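You operate a simulated robot arm through the tools that you are given. There is no shell and no other tool.

Carry out the task below with a simulated robot arm. There is one attempt and no reset: what you move stays moved.

TASK
Make the white carriage ready: tie snug, black and white plugs home, switch on.
Fine: slider out till the tie is snug, black plug into the pack, white plug into the module, and the switch last; the lamp under it turns green.
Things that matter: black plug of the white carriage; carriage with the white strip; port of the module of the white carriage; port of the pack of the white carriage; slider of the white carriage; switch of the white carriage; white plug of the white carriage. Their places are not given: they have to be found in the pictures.

Only the result counts: the job must be done as asked and must still hold three seconds after the hand-in. Knocking over, shifting, dropping, spilling or breaking anything else fails it.

THE ROBOT
A 7-joint arm with a three-finger gripper, fixed in place. Base frame: the origin is at the foot of the arm, x ahead of it, y to its left, z up. Readings come in m, rad, newtons and seconds.
Its first joint turns from -2.897 to 2.897 rad. Payload 2.69 kg.
Tool frame: the origin (TCP) lies between the finger pads and is the grasp point; the fingertips stand 0.03 m ahead of it; z points along the fingers, y is the line along which they close. The gripper opens to 0.128 m. The gripper's body begins 0.117 m behind the TCP.
Orientation is told as [roll, pitch, yaw] about the base's x, y, z axes, in that order, counted from this pose: with the fingers straight down and closing along the base's y, the tool's x points along the base's -x, its y along +y and its z along -z.

THE INTERFACE
- The arm moves only by the tool arm_command. Its argument "commands" is a list that holds one entry, the list of rows, each a list of 7 numbers: the shift along the tool's x, y, z in m, then the turn, a rotation vector about the tool's x, y, z in rad, then the finger opening in m, from 0 to 0.128. In form: [[[tx, ty, tz, wx, wy, wz, hand], ...]]. A call has 1 to 20 rows; each row is the pose to reach, as a shift and turn from the pose commanded when the call began, along the tool's axes at that moment. Each row takes 0.2 s and may step no farther than 0.05 m and 0.15 rad from the row before; otherwise, or with a gripper value out of range, the whole call is refused. Where a pose cannot be reached the arm comes as near as it can. A force on the tool above 40 N (or 10 N above the force at the start of the call, whichever is more), or a blocked arm, ends the call early, and 0.2 s more pass. The fingers move at their own pace and stop on an object; they squeeze with about 32 N. The grip force told is the motor's: it shows also when the fingers shut on nothing. Time passes only in rows, and 0.2 s behind the last, so rows that repeat a pose let the fingers close. The reply holds the time, the measured pose of the TCP, the force on the tool along the base axes, the opening and the grip force, in the units named above and with some noise, with the torque about the TCP (base axes, N m) and any sound that the robot's microphone picked up.
- Cameras (640 x 400 px; columns grow to the right, rows downward): "scene" is fixed at [0.2078, -0.5084, 1.8693]; the picture's right is [0.81, -0.59, 0.00], its down [-0.35, -0.48, -0.80] and it looks along [0.48, 0.65, -0.59] (base axes); focal length 326 px, centre (320, 200). "wrist" rides on the gripper at [0.058, 0.054, -0.131] in the tool frame; the picture's right is [-0.68, 0.74, 0.00], its down [-0.62, -0.57, -0.55] and it looks along [-0.40, -0.37, 0.84] (tool axes); focal length 234 px, centre (320, 200).
- capture(camera): a new picture of that camera. It takes no simulated time.
- slide_trunk(by): slides the trunk up (or, below 0, down) by that many m; the arm rides with it, the base frame stays. It gives what a move gives, with no picture.
- pixel_to_xyz(camera, pixels): for up to 12 pixels [column, row] of the newest picture of that camera ("zoom" is the newest enlarged one), the place [x, y, z] in the base frame of the surface seen there, good to about 0.002 m, but the place of the scene camera against the robot may be out by one fixed shift of up to 0.025 m in any direction. It takes no simulated time.
- close_up(camera, box): a new picture of the part [left, top, right, bottom] of that camera's present view, enlarged. It takes no simulated time.
- sign_off(): hands the job in; it is judged then, once.

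Leave the gripper open and the arm clear of the work at the hand-in unless told otherwise.

The tools are called after "Call:" by a JSON object that holds its "name" and its "arguments". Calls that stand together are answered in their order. arm_command: Moves the arm, as the interface text tells. Its arguments: {"type":"object","properties":{"commands":{"type":"array","items":{"type":"array","items":{"type":"array","items":{"type":"number"}}}}},"required":["commands"]} The other tools are called the same way: slide_trunk (by) slides the trunk up or down; capture (camera) takes a picture; pixel_to_xyz (camera, pixels) gives the place of the surface under pixels of a picture; close_up (camera, box) takes an enlarged picture of a part of a camera's view; sign_off () hands the job in.

At the start:

```text
t: 0.0
eef_pos: [0.6124, 0.0559, 1.4721]
orientation: [0.001, 0.0, 0.001]
ft_force: [-0.5, 0.1, 0.0]
torque: [-0.02, 0.03, 0.0]
finger_gap: 0.1282
grasp_force: 0.1
trunk travel left (down, up): [-0.15, 0.2]
```

scene: 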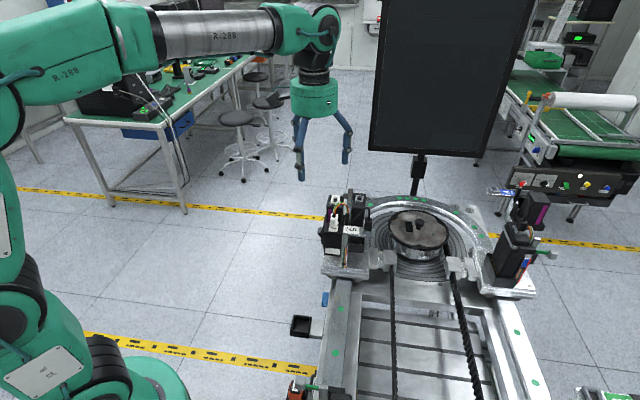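
wrist: 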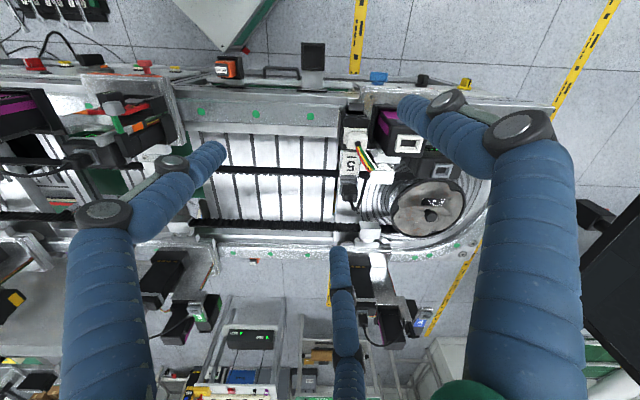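

I see a conveyor with carriages; one near scene pixel (345,230) and others. I'll take close-ups of both cameras to find the carriage with the white strip.

Call:
{"name": "close_up", "arguments": {"camera": "scene", "box": [290, 170, 400, 290]}}

Call:
{"name": "close_up", "arguments": {"camera": "wrist", "box": [320, 80, 500, 240]}}

Call:
{"name": "close_up", "arguments": {"camera": "wrist", "box": [0, 50, 200, 230]}}

Call:
{"name": "close_up", "arguments": {"camera": "scene", "box": [460, 170, 580, 300]}}

```text
3.33 times, centred on (345, 230) of scene
```

zoom: 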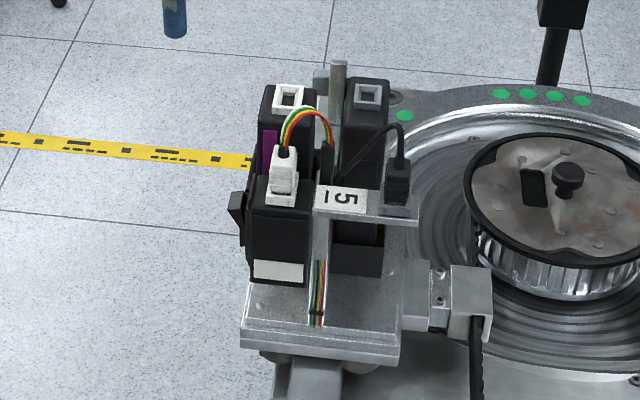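

```text
2.50 times, centred on (410, 160) of wrist
```

zoom: 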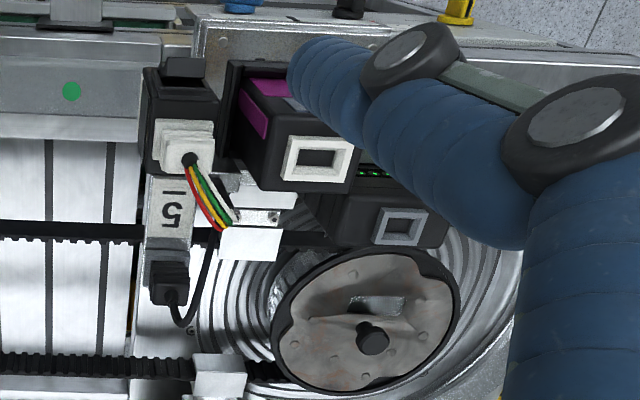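

```text
2.22 times, centred on (100, 140) of wrist
```

zoom: 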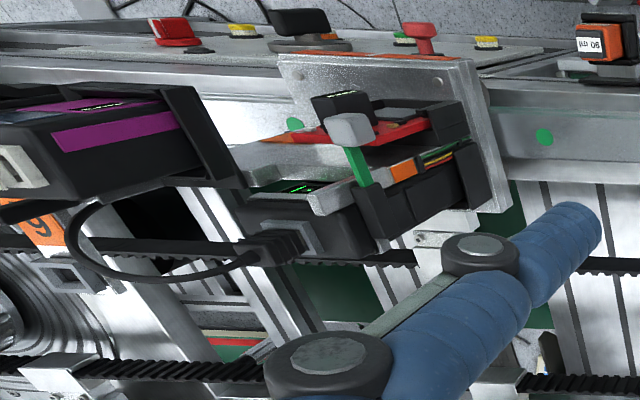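

```text
3.08 times, centred on (520, 235) of scene
```

zoom: 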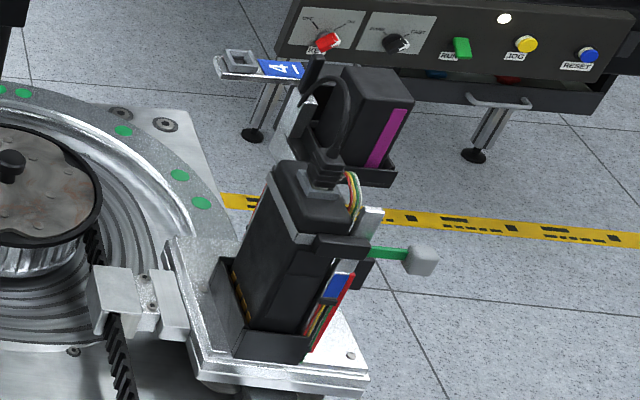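

Carriage 5 carries the white label strip (scene zoom 1, "5"); the others have orange (6) and blue (4) strips. I'll take a tight close-up and measure key points on it.

Call:
{"name": "close_up", "arguments": {"camera": "scene", "box": [315, 180, 375, 230]}}

Call:
{"name": "close_up", "arguments": {"camera": "scene", "box": [315, 220, 375, 285]}}

Call:
{"name": "close_up", "arguments": {"camera": "wrist", "box": [340, 90, 450, 190]}}

Call:
{"name": "pixel_to_xyz", "arguments": {"camera": "scene", "pixels": [[340, 199], [359, 199], [338, 222], [364, 226], [348, 229], [335, 250], [345, 275], [408, 225], [300, 325], [330, 235]]}}

```text
8.00 times, centred on (345, 205) of scene
```

zoom: 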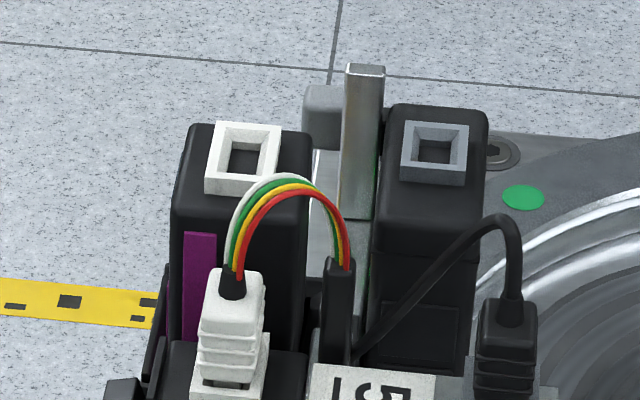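

```text
6.15 times, centred on (345, 252) of scene
```

zoom: 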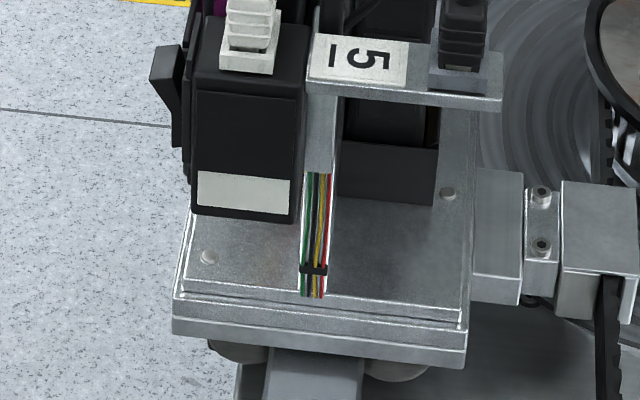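

```text
4.00 times, centred on (395, 140) of wrist
```

zoom: 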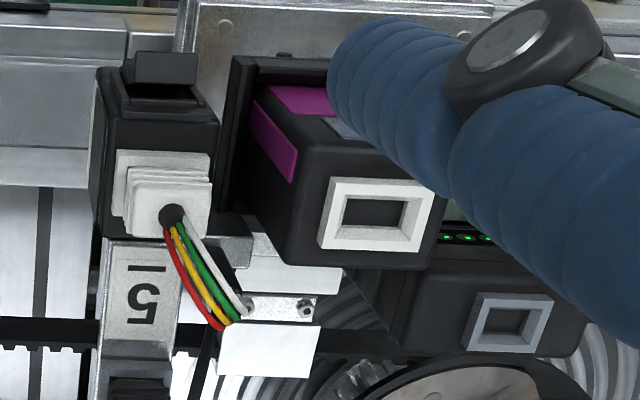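

```text
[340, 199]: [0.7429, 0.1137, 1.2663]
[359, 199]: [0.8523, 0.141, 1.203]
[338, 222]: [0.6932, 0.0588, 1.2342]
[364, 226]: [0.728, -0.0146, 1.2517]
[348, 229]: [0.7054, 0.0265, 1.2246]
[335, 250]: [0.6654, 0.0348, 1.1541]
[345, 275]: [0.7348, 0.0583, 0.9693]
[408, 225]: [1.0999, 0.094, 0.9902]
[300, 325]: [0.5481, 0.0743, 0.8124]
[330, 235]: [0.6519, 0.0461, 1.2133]
```

The white plug is parked at scene (338,222), the black plug at (364,226), the white-rimmed port belongs to the purple-marked box, and the grey-rimmed port to the other box. I'll measure points in the newest wrist zoom.

Call:
{"name": "pixel_to_xyz", "arguments": {"camera": "zoom", "pixels": [[340, 187], [425, 190], [325, 240], [415, 242], [375, 213], [485, 300], [545, 305], [475, 345], [165, 205], [135, 300], [165, 65], [265, 350]]}}

Call:
{"name": "pixel_to_xyz", "arguments": {"camera": "wrist", "pixels": [[347, 190], [350, 203], [352, 160], [366, 175], [385, 180], [430, 205], [228, 68], [312, 55], [370, 225], [345, 100], [355, 140], [380, 150]]}}

```text
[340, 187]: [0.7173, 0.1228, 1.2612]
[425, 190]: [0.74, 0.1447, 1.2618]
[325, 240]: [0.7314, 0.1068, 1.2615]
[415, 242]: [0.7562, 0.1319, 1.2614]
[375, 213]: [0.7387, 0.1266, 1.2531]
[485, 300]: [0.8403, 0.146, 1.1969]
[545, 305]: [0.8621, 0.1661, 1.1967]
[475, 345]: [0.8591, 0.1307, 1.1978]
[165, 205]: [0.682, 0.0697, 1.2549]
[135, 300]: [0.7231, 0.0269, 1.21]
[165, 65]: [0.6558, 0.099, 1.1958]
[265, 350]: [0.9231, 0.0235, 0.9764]
```

```text
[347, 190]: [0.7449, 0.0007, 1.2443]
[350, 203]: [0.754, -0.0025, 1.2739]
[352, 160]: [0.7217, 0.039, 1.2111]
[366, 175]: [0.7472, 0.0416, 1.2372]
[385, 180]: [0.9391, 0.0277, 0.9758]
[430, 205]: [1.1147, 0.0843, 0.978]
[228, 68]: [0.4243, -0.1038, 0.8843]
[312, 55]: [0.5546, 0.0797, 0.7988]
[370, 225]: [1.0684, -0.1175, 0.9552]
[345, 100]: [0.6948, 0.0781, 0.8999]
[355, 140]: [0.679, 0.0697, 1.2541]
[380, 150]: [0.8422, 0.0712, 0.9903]
```

I want to know what the blue parts in the wrist view are and where, so I'll measure them before I move.

Call:
{"name": "pixel_to_xyz", "arguments": {"camera": "wrist", "pixels": [[215, 150], [175, 185], [105, 300], [410, 110], [470, 140], [530, 300], [340, 255], [345, 300], [350, 380], [520, 125], [170, 165], [450, 390]]}}

Call:
{"name": "close_up", "arguments": {"camera": "scene", "box": [270, 50, 370, 200]}}

```text
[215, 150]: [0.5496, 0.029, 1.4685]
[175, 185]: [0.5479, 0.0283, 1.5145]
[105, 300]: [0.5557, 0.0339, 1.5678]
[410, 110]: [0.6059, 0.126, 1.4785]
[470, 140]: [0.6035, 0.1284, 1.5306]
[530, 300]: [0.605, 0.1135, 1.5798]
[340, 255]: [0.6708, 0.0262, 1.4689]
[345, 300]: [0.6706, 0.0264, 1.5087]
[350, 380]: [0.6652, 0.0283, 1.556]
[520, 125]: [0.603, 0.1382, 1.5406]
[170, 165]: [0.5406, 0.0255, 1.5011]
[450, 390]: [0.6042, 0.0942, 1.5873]
```

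```text
2.67 times, centred on (320, 125) of scene
```

zoom: 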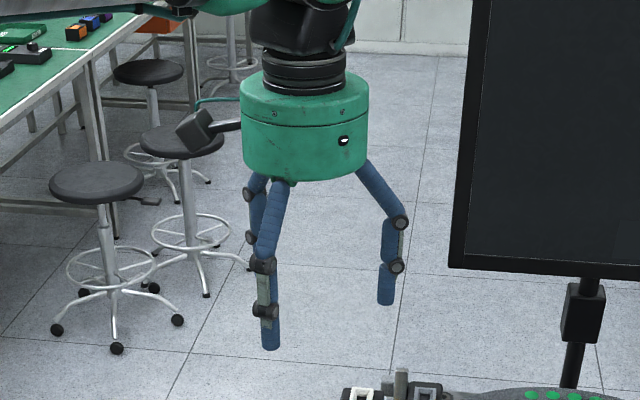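

The gripper visually has three blue fingers (one at +y, two at −y). I'll test how they move by closing to 0.03 in place and looking.

Call:
{"name": "arm_command", "arguments": {"commands": [[[0, 0, 0, 0, 0, 0, 0.03], [0, 0, 0, 0, 0, 0, 0.03], [0, 0, 0, 0, 0, 0, 0.03]]]}}

Call:
{"name": "capture", "arguments": {"camera": "wrist"}}

Call:
{"name": "close_up", "arguments": {"camera": "scene", "box": [270, 50, 370, 200]}}

```text
t: 0.8
eef_pos: [0.6123, 0.0555, 1.4729]
orientation: [0.0, 0.0, -0.001]
ft_force: [-0.3, -0.7, 0.0]
torque: [-0.02, -0.01, 0.03]
finger_gap: 0.0299
grasp_force: 0.0
trunk travel left (down, up): [-0.15, 0.2]
```

```text
taken
```

wrist: 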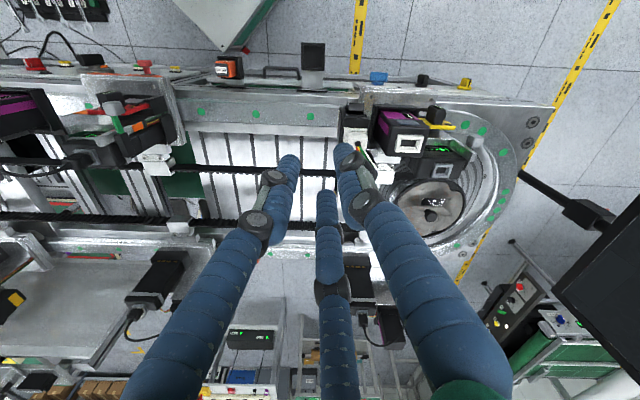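

```text
2.67 times, centred on (320, 125) of scene
```

zoom: 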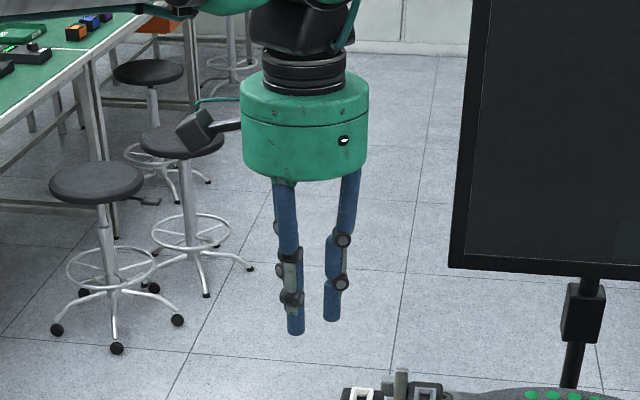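

The fingers move in radially. The view is now clearer, so I'll zoom on carriage 5 and on the switch/slider details.

Call:
{"name": "close_up", "arguments": {"camera": "wrist", "box": [330, 80, 490, 190]}}

Call:
{"name": "close_up", "arguments": {"camera": "wrist", "box": [30, 60, 200, 200]}}

```text
3.64 times, centred on (410, 135) of wrist
```

zoom: 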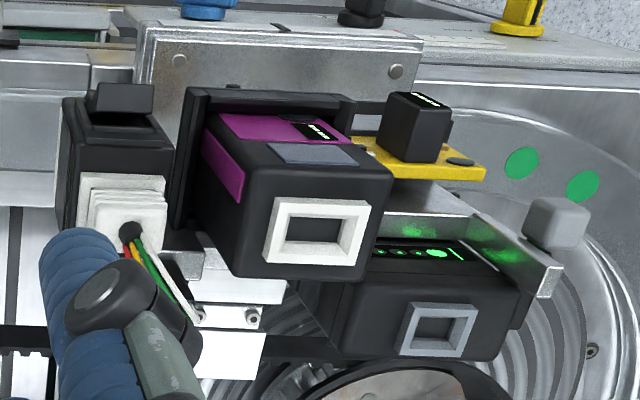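

```text
2.86 times, centred on (115, 130) of wrist
```

zoom: 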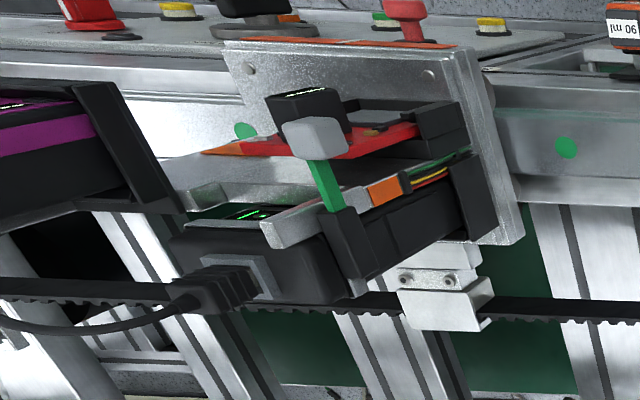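

I see a yellow strip with a black cube and a grey knob on a metal plate at carriage 5. I'll re-zoom there and measure those points.

Call:
{"name": "close_up", "arguments": {"camera": "wrist", "box": [390, 95, 490, 180]}}

Call:
{"name": "pixel_to_xyz", "arguments": {"camera": "zoom", "pixels": [[100, 60], [170, 75], [230, 105], [330, 190], [300, 175], [240, 260], [310, 240], [60, 190], [130, 210], [180, 150], [280, 250], [20, 100]]}}

```text
4.71 times, centred on (440, 138) of wrist
```

zoom: 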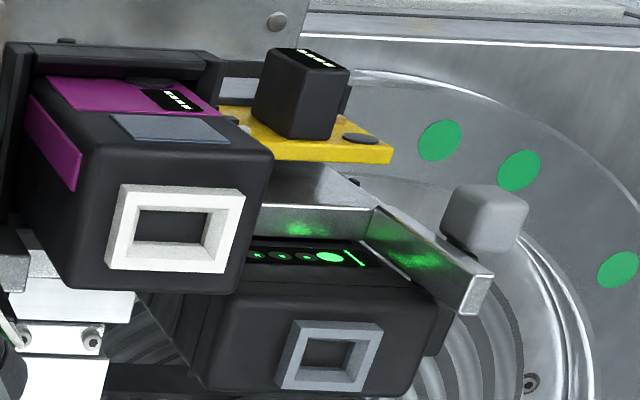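

```text
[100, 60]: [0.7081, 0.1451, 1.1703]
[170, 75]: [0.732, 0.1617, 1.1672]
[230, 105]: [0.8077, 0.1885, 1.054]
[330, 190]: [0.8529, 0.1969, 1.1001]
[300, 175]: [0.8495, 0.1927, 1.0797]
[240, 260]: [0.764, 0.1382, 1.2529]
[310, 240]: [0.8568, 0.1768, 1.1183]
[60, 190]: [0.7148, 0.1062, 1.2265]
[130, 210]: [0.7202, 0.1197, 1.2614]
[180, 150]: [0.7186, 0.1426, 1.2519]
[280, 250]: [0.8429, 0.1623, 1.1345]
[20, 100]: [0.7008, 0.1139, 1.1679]
```

Next I measure the knob, plate, black cube and yellow strip in this zoom.

Call:
{"name": "pixel_to_xyz", "arguments": {"camera": "zoom", "pixels": [[485, 200], [480, 240], [520, 215], [480, 285], [385, 215], [310, 60], [295, 110], [320, 110], [380, 150], [265, 145], [330, 257], [435, 300]]}}

Call:
{"name": "pixel_to_xyz", "arguments": {"camera": "wrist", "pixels": [[365, 105], [352, 112], [372, 118], [376, 98], [430, 97], [512, 80], [500, 100], [260, 110], [262, 130], [380, 172]]}}

```text
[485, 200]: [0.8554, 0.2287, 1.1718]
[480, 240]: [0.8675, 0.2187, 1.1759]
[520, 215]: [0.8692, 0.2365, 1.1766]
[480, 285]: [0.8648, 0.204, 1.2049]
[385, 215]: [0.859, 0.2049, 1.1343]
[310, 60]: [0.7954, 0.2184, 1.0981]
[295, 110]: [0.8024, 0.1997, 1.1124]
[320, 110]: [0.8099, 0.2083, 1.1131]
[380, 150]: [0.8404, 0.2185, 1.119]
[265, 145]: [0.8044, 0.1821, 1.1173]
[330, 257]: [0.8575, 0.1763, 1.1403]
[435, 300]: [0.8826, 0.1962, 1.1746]
```

```text
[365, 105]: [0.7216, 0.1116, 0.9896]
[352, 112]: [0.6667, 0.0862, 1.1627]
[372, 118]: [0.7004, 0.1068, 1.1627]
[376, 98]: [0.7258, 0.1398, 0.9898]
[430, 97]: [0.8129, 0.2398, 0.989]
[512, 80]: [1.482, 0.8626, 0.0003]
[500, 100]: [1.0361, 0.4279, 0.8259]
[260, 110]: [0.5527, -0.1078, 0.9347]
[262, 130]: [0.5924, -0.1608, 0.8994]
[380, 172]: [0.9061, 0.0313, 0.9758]
```

The grey knob sits near (0.865,0.228,1.175) and the black cube near (0.80,0.205,1.105). I'll move the wrist to the carriage's outer left side (yaw −60°, TCP about (0.537,0.349,1.294)) for a side view.

Call:
{"name": "arm_command", "arguments": {"commands": [[[0.0083, 0.0326, 0.0199, 0, 0, 0.1163, 0.03], [0.0167, 0.0651, 0.0398, 0, 0, 0.2327, 0.03], [0.025, 0.0977, 0.0597, 0, 0, 0.349, 0.03], [0.0333, 0.1302, 0.0796, 0, 0, 0.4653, 0.03], [0.0417, 0.1628, 0.0994, 0, 0, 0.5817, 0.03], [0.05, 0.1953, 0.1193, 0, 0, 0.698, 0.03], [0.0583, 0.2279, 0.1392, 0, 0, 0.8143, 0.03], [0.0667, 0.2604, 0.1591, 0, 0, 0.9307, 0.03], [0.075, 0.293, 0.179, 0, 0, 1.047, 0.03]]]}}

Call:
{"name": "capture", "arguments": {"camera": "wrist"}}

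Call:
{"name": "capture", "arguments": {"camera": "scene"}}

```text
t: 2.8
eef_pos: [0.5369, 0.3496, 1.2933]
orientation: [0.0, 0.0, -1.049]
ft_force: [-0.3, -0.1, 0.3]
torque: [0.03, 0.01, -0.01]
finger_gap: 0.0304
grasp_force: 0.1
trunk travel left (down, up): [-0.15, 0.2]
```

```text
taken
```

wrist: 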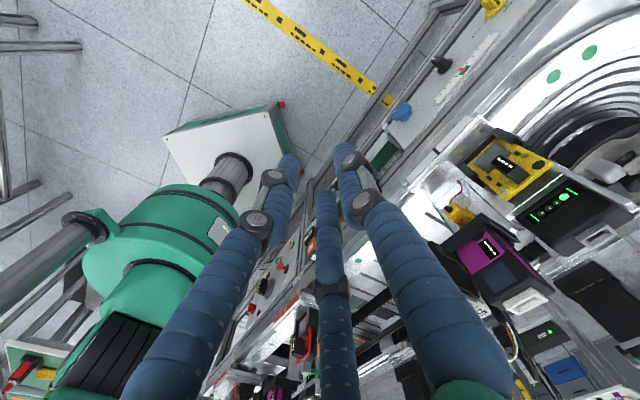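

```text
taken
```

scene: 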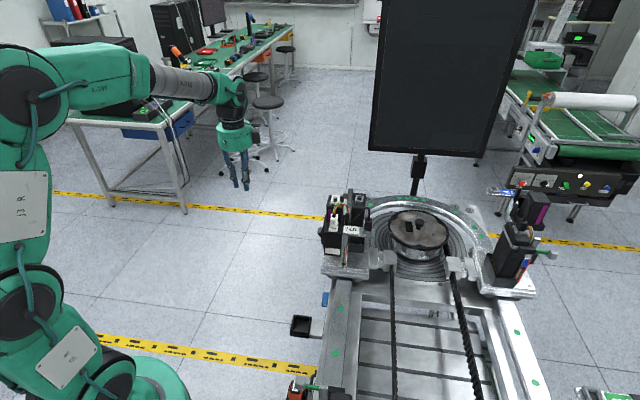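

The carriage shows at right in the wrist picture; I zoom into (400–640, 100–340).

Call:
{"name": "close_up", "arguments": {"camera": "wrist", "box": [420, 120, 640, 260]}}

Call:
{"name": "close_up", "arguments": {"camera": "wrist", "box": [440, 180, 640, 310]}}

Call:
{"name": "close_up", "arguments": {"camera": "wrist", "box": [400, 240, 640, 400]}}

```text
2.86 times, centred on (530, 190) of wrist
```

zoom: 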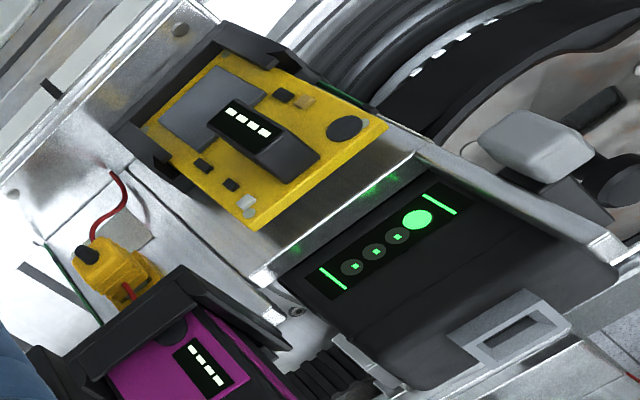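

```text
3.08 times, centred on (540, 245) of wrist
```

zoom: 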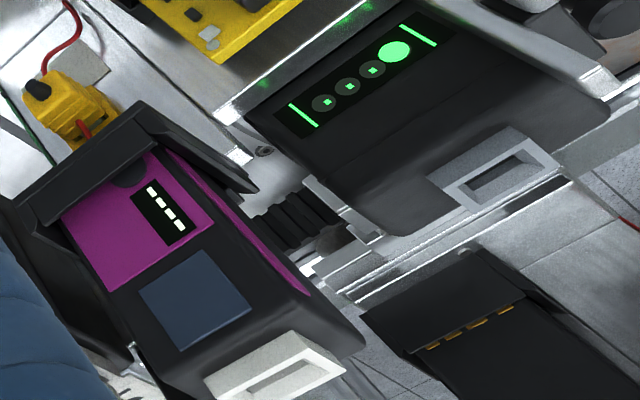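

```text
2.50 times, centred on (520, 320) of wrist
```

zoom: 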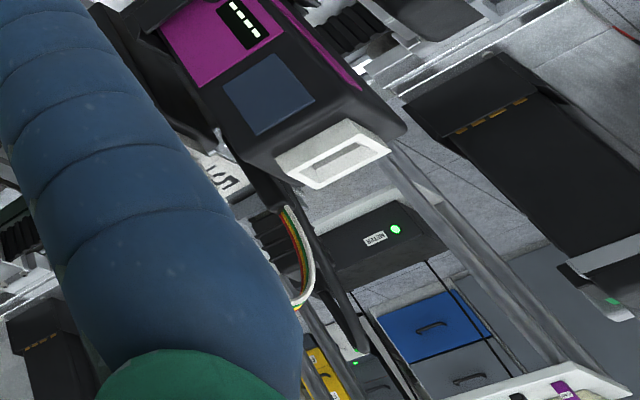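

From this side I see the yellow board, the pack with a green gauge, the purple module and a grey knob behind. Now I shift the arm by (−0.13,−0.10) to view the box with the rocker and the parked white plug from outside.

Call:
{"name": "arm_command", "arguments": {"commands": [[[-0.0054, -0.0407, 0, 0, 0, 0, 0.03], [-0.0108, -0.0813, 0, 0, 0, 0, 0.03], [-0.0162, -0.122, 0, 0, 0, 0, 0.03], [-0.0216, -0.1626, 0, 0, 0, 0, 0.03]]]}}

Call:
{"name": "capture", "arguments": {"camera": "wrist"}}

Call:
{"name": "close_up", "arguments": {"camera": "wrist", "box": [440, 120, 640, 260]}}

Call:
{"name": "close_up", "arguments": {"camera": "wrist", "box": [460, 200, 640, 320]}}

```text
t: 3.8
eef_pos: [0.4071, 0.2496, 1.294]
orientation: [0.0, 0.001, -1.047]
ft_force: [0.3, 0.9, 0.3]
torque: [-0.04, 0.03, 0.0]
finger_gap: 0.03
grasp_force: 0.1
trunk travel left (down, up): [-0.15, 0.2]
```

```text
taken
```

wrist: 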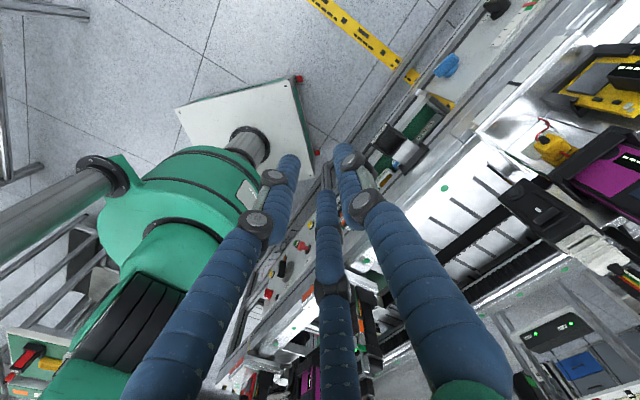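

```text
2.86 times, centred on (540, 190) of wrist
```

zoom: 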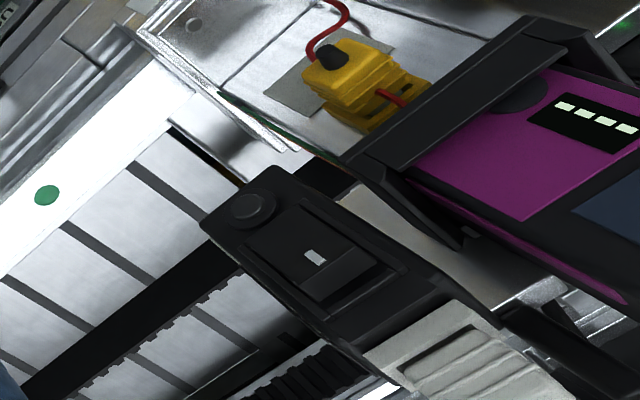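

```text
3.33 times, centred on (550, 260) of wrist
```

zoom: 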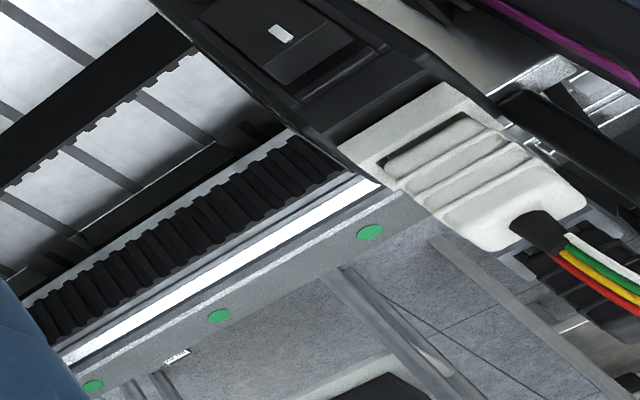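

The rocker switch with a white mark faces outward (wrist zoom (315,260)), and the dark round lamp sits below it at (250,207). I'll zoom tighter and measure the rocker.

Call:
{"name": "close_up", "arguments": {"camera": "wrist", "box": [500, 170, 600, 240]}}

Call:
{"name": "pixel_to_xyz", "arguments": {"camera": "wrist", "pixels": [[528, 191], [528, 195], [536, 213], [550, 215], [560, 218], [545, 222], [575, 243], [512, 195], [590, 252], [620, 270], [549, 205], [560, 230]]}}

```text
5.71 times, centred on (550, 205) of wrist
```

zoom: 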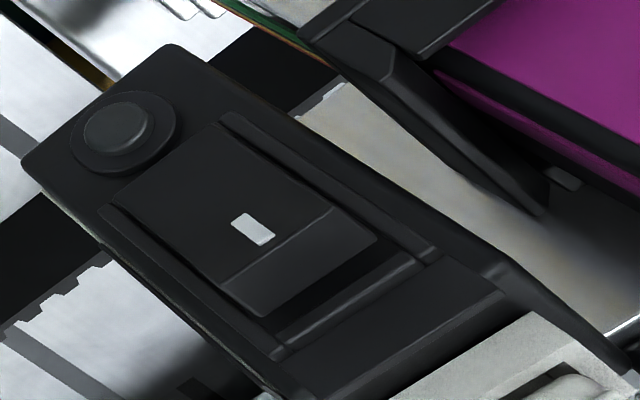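

```text
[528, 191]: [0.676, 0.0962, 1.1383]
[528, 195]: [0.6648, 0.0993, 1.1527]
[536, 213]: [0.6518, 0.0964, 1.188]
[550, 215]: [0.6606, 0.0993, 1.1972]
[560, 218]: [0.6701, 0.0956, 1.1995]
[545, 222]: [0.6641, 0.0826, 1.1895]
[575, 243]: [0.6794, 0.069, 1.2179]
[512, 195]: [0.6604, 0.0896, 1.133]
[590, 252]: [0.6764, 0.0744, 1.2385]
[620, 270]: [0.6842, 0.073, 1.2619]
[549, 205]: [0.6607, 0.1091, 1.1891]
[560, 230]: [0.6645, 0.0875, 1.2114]
```

I measure the rocker's corners, white mark, lamp and box face in this zoom.

Call:
{"name": "pixel_to_xyz", "arguments": {"camera": "zoom", "pixels": [[255, 228], [335, 212], [225, 283], [375, 238], [258, 312], [215, 130], [115, 200], [125, 130], [50, 155], [180, 60], [430, 255], [285, 350]]}}

Call:
{"name": "close_up", "arguments": {"camera": "wrist", "box": [540, 220, 640, 310]}}

```text
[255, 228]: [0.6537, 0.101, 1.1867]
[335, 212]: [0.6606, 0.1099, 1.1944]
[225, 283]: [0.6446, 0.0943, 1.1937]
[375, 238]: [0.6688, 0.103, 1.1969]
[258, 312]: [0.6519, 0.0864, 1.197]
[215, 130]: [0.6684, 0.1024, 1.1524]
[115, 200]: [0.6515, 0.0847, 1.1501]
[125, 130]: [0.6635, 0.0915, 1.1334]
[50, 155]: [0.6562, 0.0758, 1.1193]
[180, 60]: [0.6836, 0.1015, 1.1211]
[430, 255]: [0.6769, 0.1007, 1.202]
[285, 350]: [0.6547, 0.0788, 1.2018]
```

```text
4.44 times, centred on (590, 265) of wrist
```

zoom: 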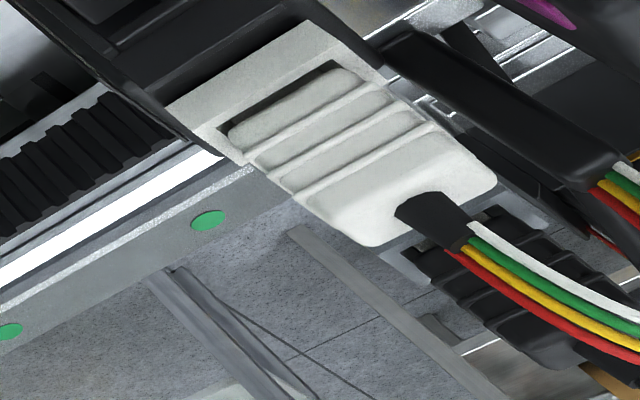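

I measure the parked white plug's corners and its holder in this zoom.

Call:
{"name": "pixel_to_xyz", "arguments": {"camera": "zoom", "pixels": [[345, 72], [235, 130], [415, 115], [290, 170], [490, 170], [380, 240], [425, 205], [300, 40], [185, 105], [375, 70], [245, 160], [440, 150]]}}

```text
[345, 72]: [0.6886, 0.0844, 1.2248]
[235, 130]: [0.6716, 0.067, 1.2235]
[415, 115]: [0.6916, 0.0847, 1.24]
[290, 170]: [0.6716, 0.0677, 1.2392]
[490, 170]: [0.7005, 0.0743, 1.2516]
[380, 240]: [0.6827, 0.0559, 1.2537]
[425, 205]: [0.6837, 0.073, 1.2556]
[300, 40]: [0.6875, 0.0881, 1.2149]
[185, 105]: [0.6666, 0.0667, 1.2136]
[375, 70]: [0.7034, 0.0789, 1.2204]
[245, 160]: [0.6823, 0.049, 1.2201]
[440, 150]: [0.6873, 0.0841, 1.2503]
```

The white plug is about 26 mm along the conveyor direction and 18 mm across, parked near (0.687,0.069). Next I move to the far outer corner (TCP about (0.80,0.488,1.29), yaw −107°) to see the slider knob.

Call:
{"name": "arm_command", "arguments": {"commands": [[[0.0009, 0.0418, 0, 0, 0, 0.0745, 0.03], [0.0017, 0.0835, 0, 0, 0, 0.149, 0.03], [0.0026, 0.1253, 0, 0, 0, 0.2236, 0.03], [0.0035, 0.167, 0, 0, 0, 0.298, 0.03], [0.0044, 0.2088, 0, 0, 0, 0.3727, 0.03], [0.0052, 0.2505, 0, 0, 0, 0.447, 0.03], [0.0061, 0.2923, 0, 0, 0, 0.522, 0.03], [0.007, 0.334, 0, 0, 0, 0.5964, 0.03], [0.0079, 0.3758, 0, 0, 0, 0.671, 0.03], [0.0087, 0.4175, 0, 0, 0, 0.7455, 0.03], [0.0096, 0.4593, 0, 0, 0, 0.82, 0.03]]]}}

Call:
{"name": "capture", "arguments": {"camera": "wrist"}}

Call:
{"name": "close_up", "arguments": {"camera": "wrist", "box": [420, 120, 640, 280]}}

```text
t: 6.2
eef_pos: [0.8005, 0.4881, 1.2931]
orientation: [-0.001, 0.0, -1.867]
ft_force: [-0.4, 0.9, -1.5]
torque: [-0.02, -0.01, 0.02]
finger_gap: 0.0301
grasp_force: 0.0
trunk travel left (down, up): [-0.15, 0.2]
```

```text
taken
```

wrist: 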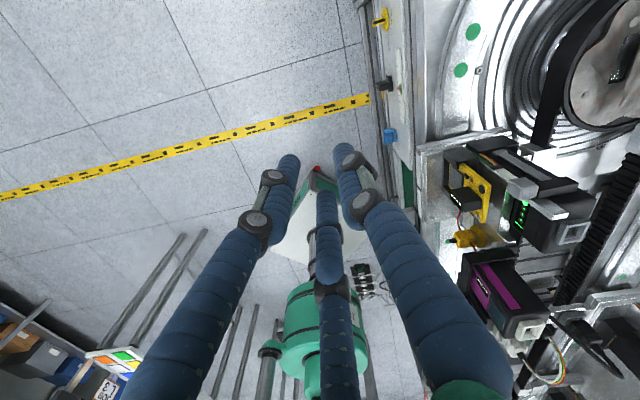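

```text
2.50 times, centred on (530, 200) of wrist
```

zoom: 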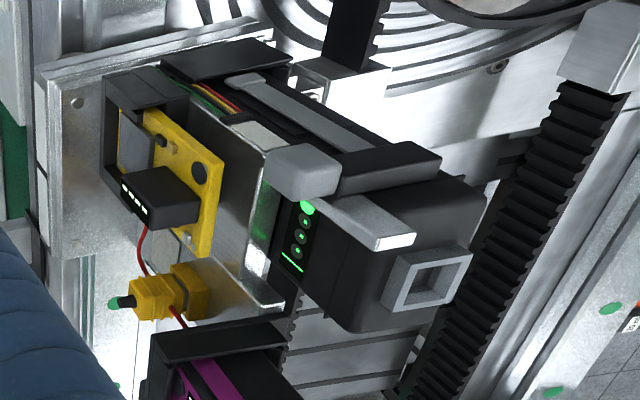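

The slider assembly (knob at zoom (300,170), black block at (390,165), grey band at (310,110)) is visible. I zoom in closer.

Call:
{"name": "close_up", "arguments": {"camera": "wrist", "box": [480, 130, 600, 220]}}

Call:
{"name": "pixel_to_xyz", "arguments": {"camera": "zoom", "pixels": [[240, 190], [200, 215], [270, 190], [230, 235], [370, 150], [420, 190], [380, 205], [300, 250], [410, 300], [190, 100], [130, 60], [330, 175]]}}

```text
4.44 times, centred on (540, 175) of wrist
```

zoom: 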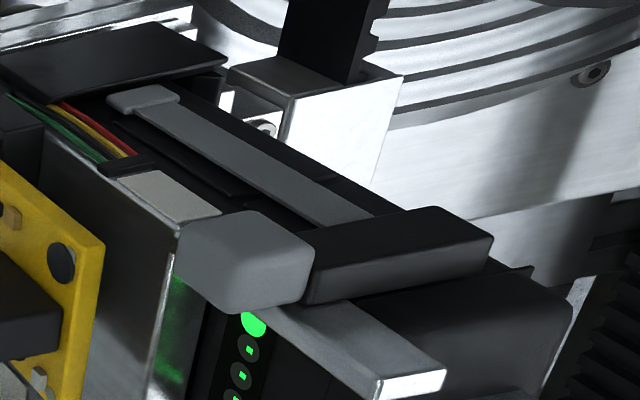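

```text
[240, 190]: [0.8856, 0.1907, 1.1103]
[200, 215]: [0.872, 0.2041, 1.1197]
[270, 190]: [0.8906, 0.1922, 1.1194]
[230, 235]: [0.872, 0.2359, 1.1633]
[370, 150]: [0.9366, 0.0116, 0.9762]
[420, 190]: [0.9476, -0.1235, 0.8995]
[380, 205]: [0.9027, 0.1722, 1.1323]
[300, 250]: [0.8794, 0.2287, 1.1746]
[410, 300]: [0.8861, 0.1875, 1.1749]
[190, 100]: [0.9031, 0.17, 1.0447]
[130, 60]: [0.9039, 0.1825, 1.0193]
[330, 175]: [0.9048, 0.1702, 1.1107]
```

Knob's far face is near u-v face (0.875,0.232). I measure more points on the knob, block, plate and bar.

Call:
{"name": "pixel_to_xyz", "arguments": {"camera": "zoom", "pixels": [[195, 240], [250, 215], [305, 240], [315, 265], [230, 300], [290, 300], [330, 255], [480, 240], [400, 230], [310, 290], [380, 380], [180, 200]]}}

Call:
{"name": "close_up", "arguments": {"camera": "wrist", "box": [500, 160, 560, 200]}}

```text
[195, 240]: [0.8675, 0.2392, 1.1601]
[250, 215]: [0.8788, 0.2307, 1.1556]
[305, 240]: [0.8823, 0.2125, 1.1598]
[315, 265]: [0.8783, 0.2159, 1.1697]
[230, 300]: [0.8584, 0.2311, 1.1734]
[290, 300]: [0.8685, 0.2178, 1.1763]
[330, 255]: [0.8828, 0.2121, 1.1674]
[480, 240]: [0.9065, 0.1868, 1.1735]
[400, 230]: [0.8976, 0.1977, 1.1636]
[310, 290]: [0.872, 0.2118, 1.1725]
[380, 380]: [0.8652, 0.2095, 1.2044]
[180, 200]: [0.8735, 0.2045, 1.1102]
```

```text
10.00 times, centred on (530, 180) of wrist
```

zoom: 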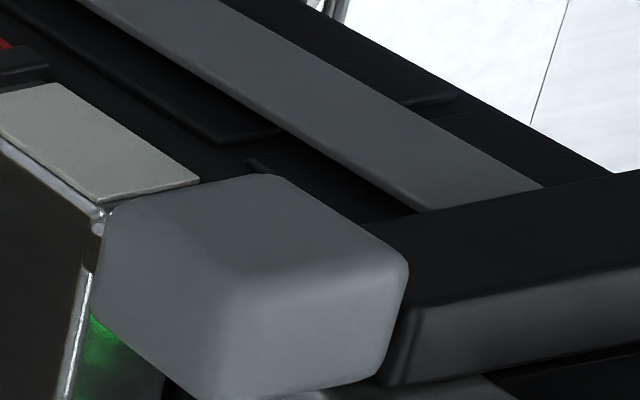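

The knob spans roughly 25×24×20 mm with top near z 1.176, just outside a black guide block and next to a metal post. I'll check the pulled-out sliders on carriages 4 and 6 for reference.

Call:
{"name": "close_up", "arguments": {"camera": "scene", "box": [500, 210, 560, 260]}}

Call:
{"name": "pixel_to_xyz", "arguments": {"camera": "zoom", "pixels": [[205, 270], [290, 275], [320, 290], [390, 325], [425, 310], [460, 345], [415, 350], [140, 260], [240, 250], [180, 120]]}}

Call:
{"name": "close_up", "arguments": {"camera": "scene", "box": [270, 340, 390, 400]}}

```text
8.00 times, centred on (530, 235) of scene
```

zoom: 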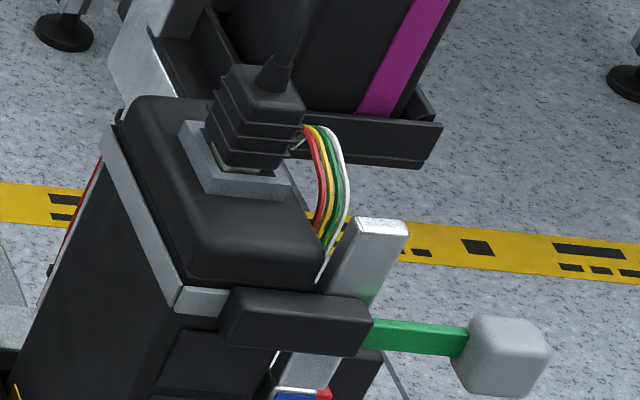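

```text
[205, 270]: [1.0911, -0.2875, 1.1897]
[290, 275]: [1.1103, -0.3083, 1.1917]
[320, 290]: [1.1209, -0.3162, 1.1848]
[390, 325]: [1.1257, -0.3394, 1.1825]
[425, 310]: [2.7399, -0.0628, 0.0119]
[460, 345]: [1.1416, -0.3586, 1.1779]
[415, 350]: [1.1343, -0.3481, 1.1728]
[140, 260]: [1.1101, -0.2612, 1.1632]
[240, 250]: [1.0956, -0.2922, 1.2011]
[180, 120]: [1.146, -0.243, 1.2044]
```

```text
5.33 times, centred on (330, 370) of scene
```

zoom: 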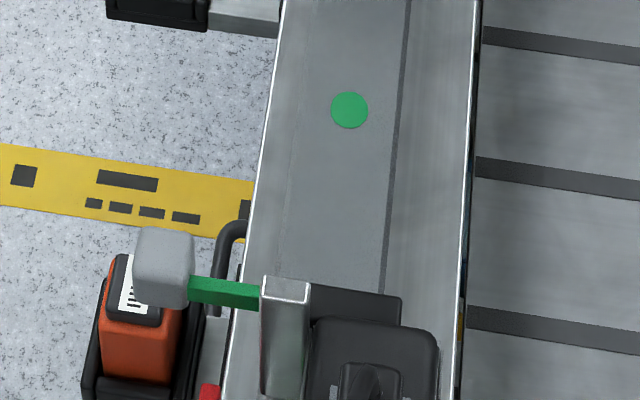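

Carriages 4 and 6 show about 30 mm of green rod exposed when their sliders are out, so carriage 5's knob must be pulled outward about 3 cm. Next I hover above the knob at (0.862,0.228,1.30) with yaw −45° (fingers closing along the conveyor) and look.

Call:
{"name": "arm_command", "arguments": {"commands": [[[-0.0289, 0.0168, -0.001, 0, 0, -0.1352, 0.07], [-0.0577, 0.0337, -0.002, 0, 0, -0.2704, 0.07], [-0.0866, 0.0505, -0.003, 0, 0, -0.4056, 0.07], [-0.1154, 0.0673, -0.004, 0, 0, -0.5408, 0.07], [-0.1443, 0.0842, -0.005, 0, 0, -0.676, 0.07], [-0.1731, 0.101, -0.006, 0, 0, -0.8112, 0.07], [-0.202, 0.1178, -0.007, 0, 0, -0.9464, 0.07], [-0.2308, 0.1347, -0.007, 0, 0, -1.0816, 0.07]]]}}

Call:
{"name": "capture", "arguments": {"camera": "wrist"}}

Call:
{"name": "close_up", "arguments": {"camera": "wrist", "box": [250, 100, 410, 200]}}

Call:
{"name": "close_up", "arguments": {"camera": "scene", "box": [290, 130, 410, 230]}}

```text
t: 8.0
eef_pos: [0.8613, 0.2277, 1.3012]
orientation: [0.001, -0.001, -0.782]
ft_force: [0.7, 0.2, -0.1]
torque: [-0.01, 0.0, -0.01]
finger_gap: 0.0701
grasp_force: 0.0
trunk travel left (down, up): [-0.15, 0.2]
```

```text
taken
```

wrist: 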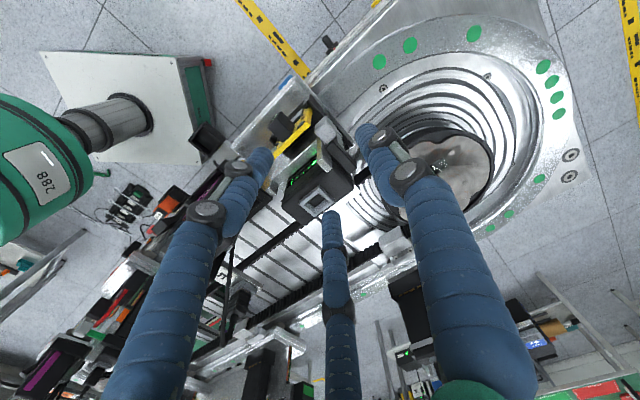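

```text
4.00 times, centred on (330, 150) of wrist
```

zoom: 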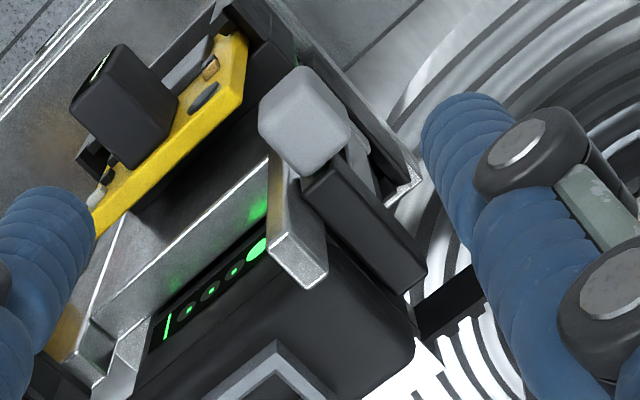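

```text
4.00 times, centred on (350, 180) of scene
```

zoom: 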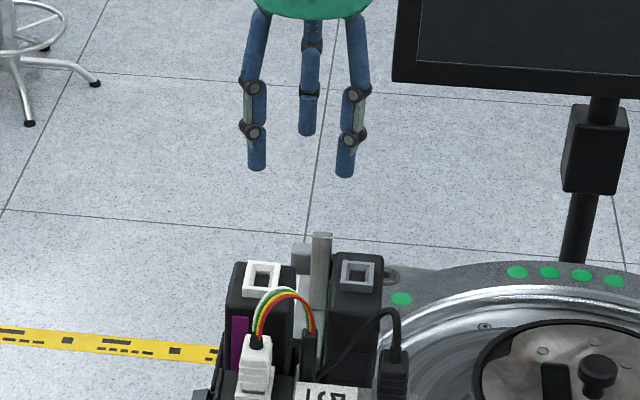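

A very good view: knob at zoom (305,120), post top at (300,270), block at (365,225). I retake this zoom and measure corners.

Call:
{"name": "close_up", "arguments": {"camera": "wrist", "box": [250, 100, 410, 200]}}

Call:
{"name": "pixel_to_xyz", "arguments": {"camera": "zoom", "pixels": [[265, 100], [305, 75], [345, 130], [300, 165], [305, 120], [275, 135], [285, 85], [330, 155], [270, 245], [310, 280], [325, 260], [278, 160]]}}

Call:
{"name": "pixel_to_xyz", "arguments": {"camera": "zoom", "pixels": [[310, 195], [345, 175], [420, 265], [400, 285], [105, 75], [150, 100], [110, 105], [245, 60], [210, 95], [175, 265], [95, 330], [360, 160]]}}

```text
4.00 times, centred on (330, 150) of wrist
```

zoom: 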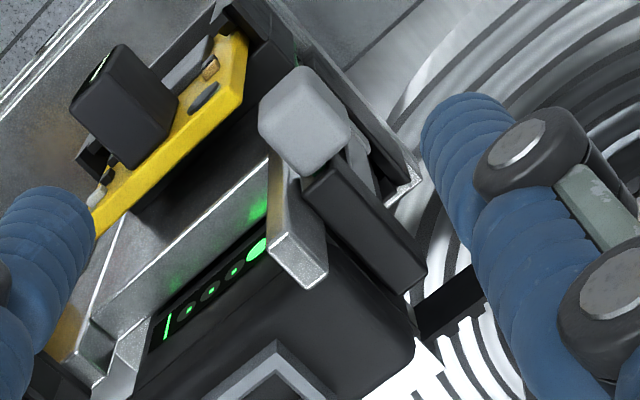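

```text
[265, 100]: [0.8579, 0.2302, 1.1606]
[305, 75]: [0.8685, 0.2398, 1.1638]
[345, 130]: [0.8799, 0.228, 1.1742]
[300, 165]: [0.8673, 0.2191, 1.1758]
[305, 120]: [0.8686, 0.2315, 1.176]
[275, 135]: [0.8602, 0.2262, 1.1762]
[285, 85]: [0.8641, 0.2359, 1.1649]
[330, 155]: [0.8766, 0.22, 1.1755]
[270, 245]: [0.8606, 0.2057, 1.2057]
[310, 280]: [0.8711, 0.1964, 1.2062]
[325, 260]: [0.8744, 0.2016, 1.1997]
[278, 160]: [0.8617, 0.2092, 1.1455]
```

```text
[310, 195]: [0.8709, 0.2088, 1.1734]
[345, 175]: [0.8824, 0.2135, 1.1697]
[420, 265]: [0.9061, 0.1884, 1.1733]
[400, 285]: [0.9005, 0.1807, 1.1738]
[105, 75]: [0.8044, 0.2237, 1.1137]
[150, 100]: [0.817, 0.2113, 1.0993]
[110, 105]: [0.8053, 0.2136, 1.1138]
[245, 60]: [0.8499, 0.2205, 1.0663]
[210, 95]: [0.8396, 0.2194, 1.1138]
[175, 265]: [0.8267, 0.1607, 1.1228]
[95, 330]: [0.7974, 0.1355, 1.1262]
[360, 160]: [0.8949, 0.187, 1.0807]
```

Knob: along-conveyor extent 0.766–0.785, across 0.443–0.467, z 1.155–1.1765; the post is clear of my finger path by about 6 mm. I lower straight down so the tips reach z≈1.152, still open, and watch the force.

Call:
{"name": "arm_command", "arguments": {"commands": [[[-0.0003, 0.0055, 0.03, 0, 0, 0, 0.06], [-0.0006, 0.0055, 0.06, 0, 0, 0, 0.06], [-0.0006, 0.0055, 0.09, 0, 0, 0, 0.06], [-0.0006, 0.0055, 0.105, 0, 0, 0, 0.06], [-0.0006, 0.0055, 0.1186, 0, 0, 0, 0.06]]]}}

Call:
{"name": "capture", "arguments": {"camera": "wrist"}}

Call:
{"name": "close_up", "arguments": {"camera": "wrist", "box": [240, 90, 440, 240]}}

Call:
{"name": "close_up", "arguments": {"camera": "scene", "box": [310, 150, 390, 220]}}

```text
t: 8.8
eef_pos: [0.8705, 0.2283, 1.2303]
orientation: [0.017, -0.014, -0.783]
ft_force: [8.9, -6.6, 14.3]
torque: [-0.66, -0.24, 0.35]
finger_gap: 0.0703
grasp_force: 6.1
trunk travel left (down, up): [-0.15, 0.2]
stopped in row 4: the force on the tool passed its limit at 45 N (the readings are from after the stop); the commanded pose is now the measured one
```

```text
taken
```

wrist: 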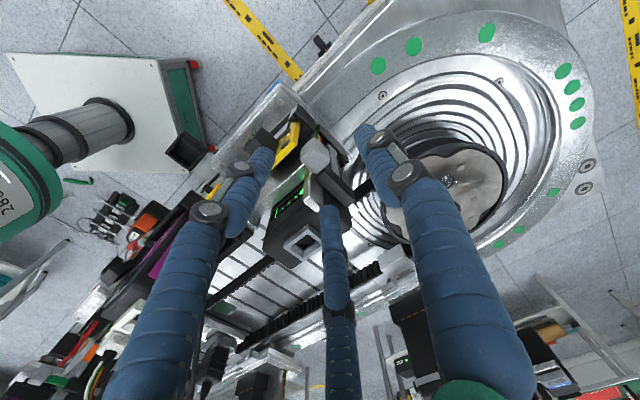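

```text
2.67 times, centred on (340, 165) of wrist
```

zoom: 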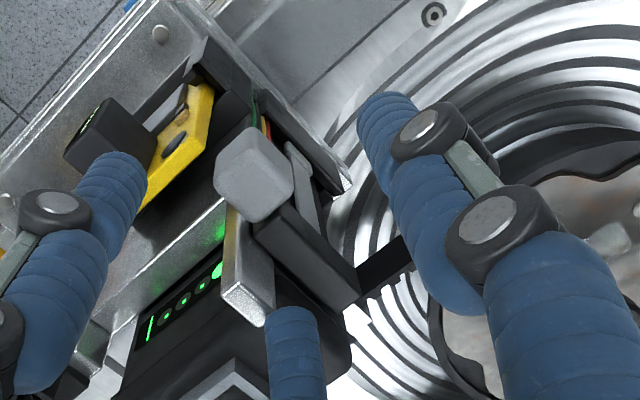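

```text
5.71 times, centred on (350, 185) of scene
```

zoom: 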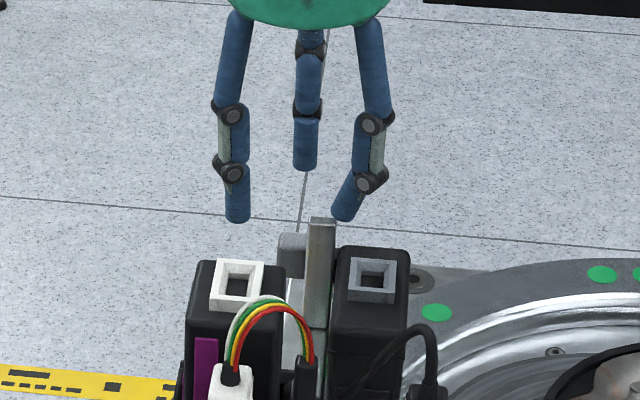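

The arm stopped at TCP z 1.230: one of the three blue fingers touched the top of the metal post (z 1.206), so all three fingers are physical. I go straight back up, removing the small tilt, and re-check.

Call:
{"name": "arm_command", "arguments": {"commands": [[[0, 0, -0.02, 0, 0, 0, 0.075], [0, 0, -0.05, 0.017, 0.014, 0, 0.075], [0, 0, -0.08, 0.017, 0.014, 0, 0.075]]]}}

Call:
{"name": "capture", "arguments": {"camera": "wrist"}}

Call:
{"name": "close_up", "arguments": {"camera": "wrist", "box": [250, 100, 410, 200]}}

Call:
{"name": "capture", "arguments": {"camera": "scene"}}

Call:
{"name": "close_up", "arguments": {"camera": "scene", "box": [300, 130, 400, 220]}}

```text
t: 9.6
eef_pos: [0.8692, 0.2292, 1.3074]
orientation: [-0.004, 0.004, -0.784]
ft_force: [0.0, -0.1, -0.8]
torque: [0.01, 0.05, -0.02]
finger_gap: 0.0751
grasp_force: 0.1
trunk travel left (down, up): [-0.15, 0.2]
```

```text
taken
```

wrist: 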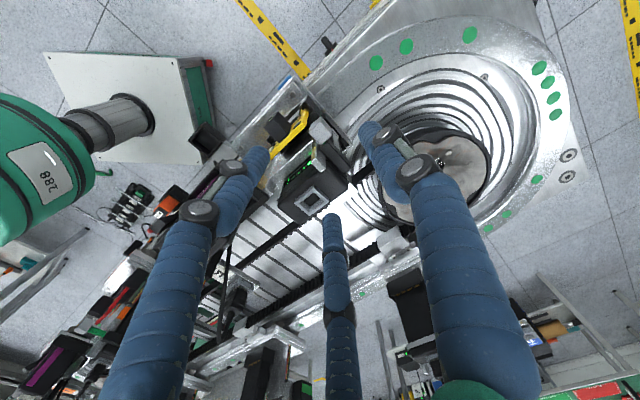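

```text
4.00 times, centred on (330, 150) of wrist
```

zoom: 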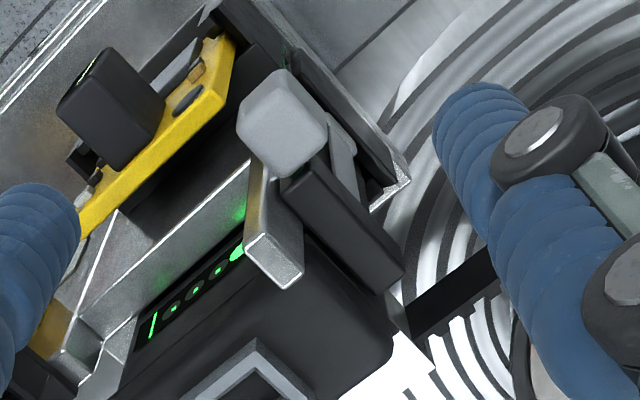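

```text
taken
```

scene: 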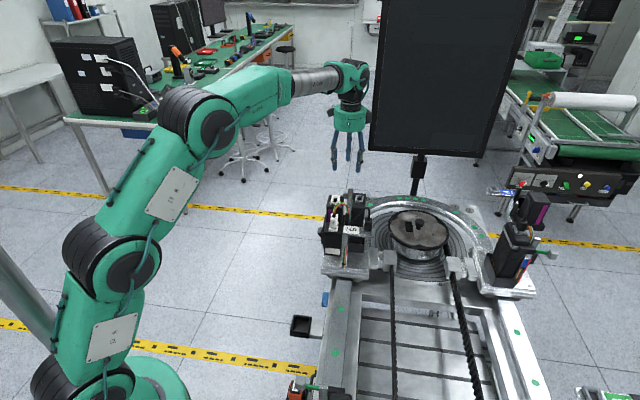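

```text
4.44 times, centred on (350, 175) of scene
```

zoom: 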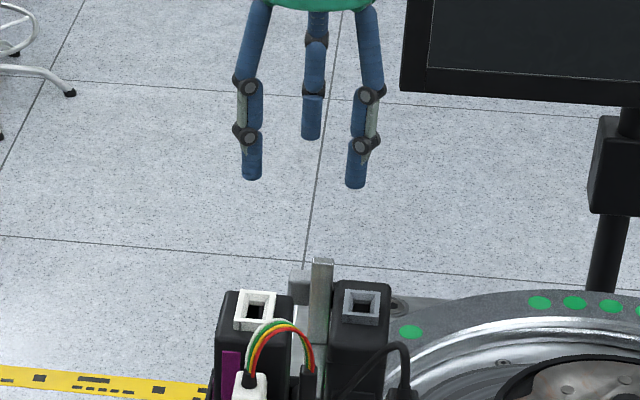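

The fingers are clear again and nothing seems displaced. I re-measure the knob/post to confirm, and the three finger tips to learn their layout.

Call:
{"name": "close_up", "arguments": {"camera": "wrist", "box": [230, 90, 430, 290]}}

Call:
{"name": "pixel_to_xyz", "arguments": {"camera": "zoom", "pixels": [[265, 95], [255, 180], [275, 195], [390, 85], [130, 130], [300, 250], [290, 260], [310, 260], [120, 140], [145, 125], [400, 75], [380, 80]]}}

```text
2.00 times, centred on (330, 190) of wrist
```

zoom: 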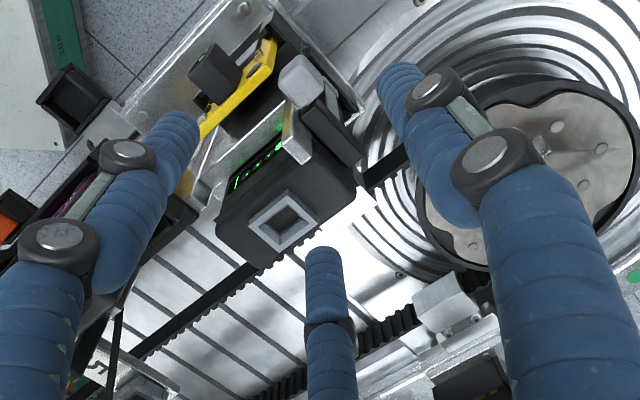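

```text
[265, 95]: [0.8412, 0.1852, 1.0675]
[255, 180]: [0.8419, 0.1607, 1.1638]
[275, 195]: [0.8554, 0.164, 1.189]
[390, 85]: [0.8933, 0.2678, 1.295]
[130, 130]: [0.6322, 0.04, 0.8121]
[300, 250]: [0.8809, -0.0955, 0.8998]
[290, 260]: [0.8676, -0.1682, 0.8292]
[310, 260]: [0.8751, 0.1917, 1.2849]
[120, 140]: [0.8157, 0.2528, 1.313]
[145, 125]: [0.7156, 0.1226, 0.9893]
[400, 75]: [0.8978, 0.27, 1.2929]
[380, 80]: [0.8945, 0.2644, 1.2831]
```

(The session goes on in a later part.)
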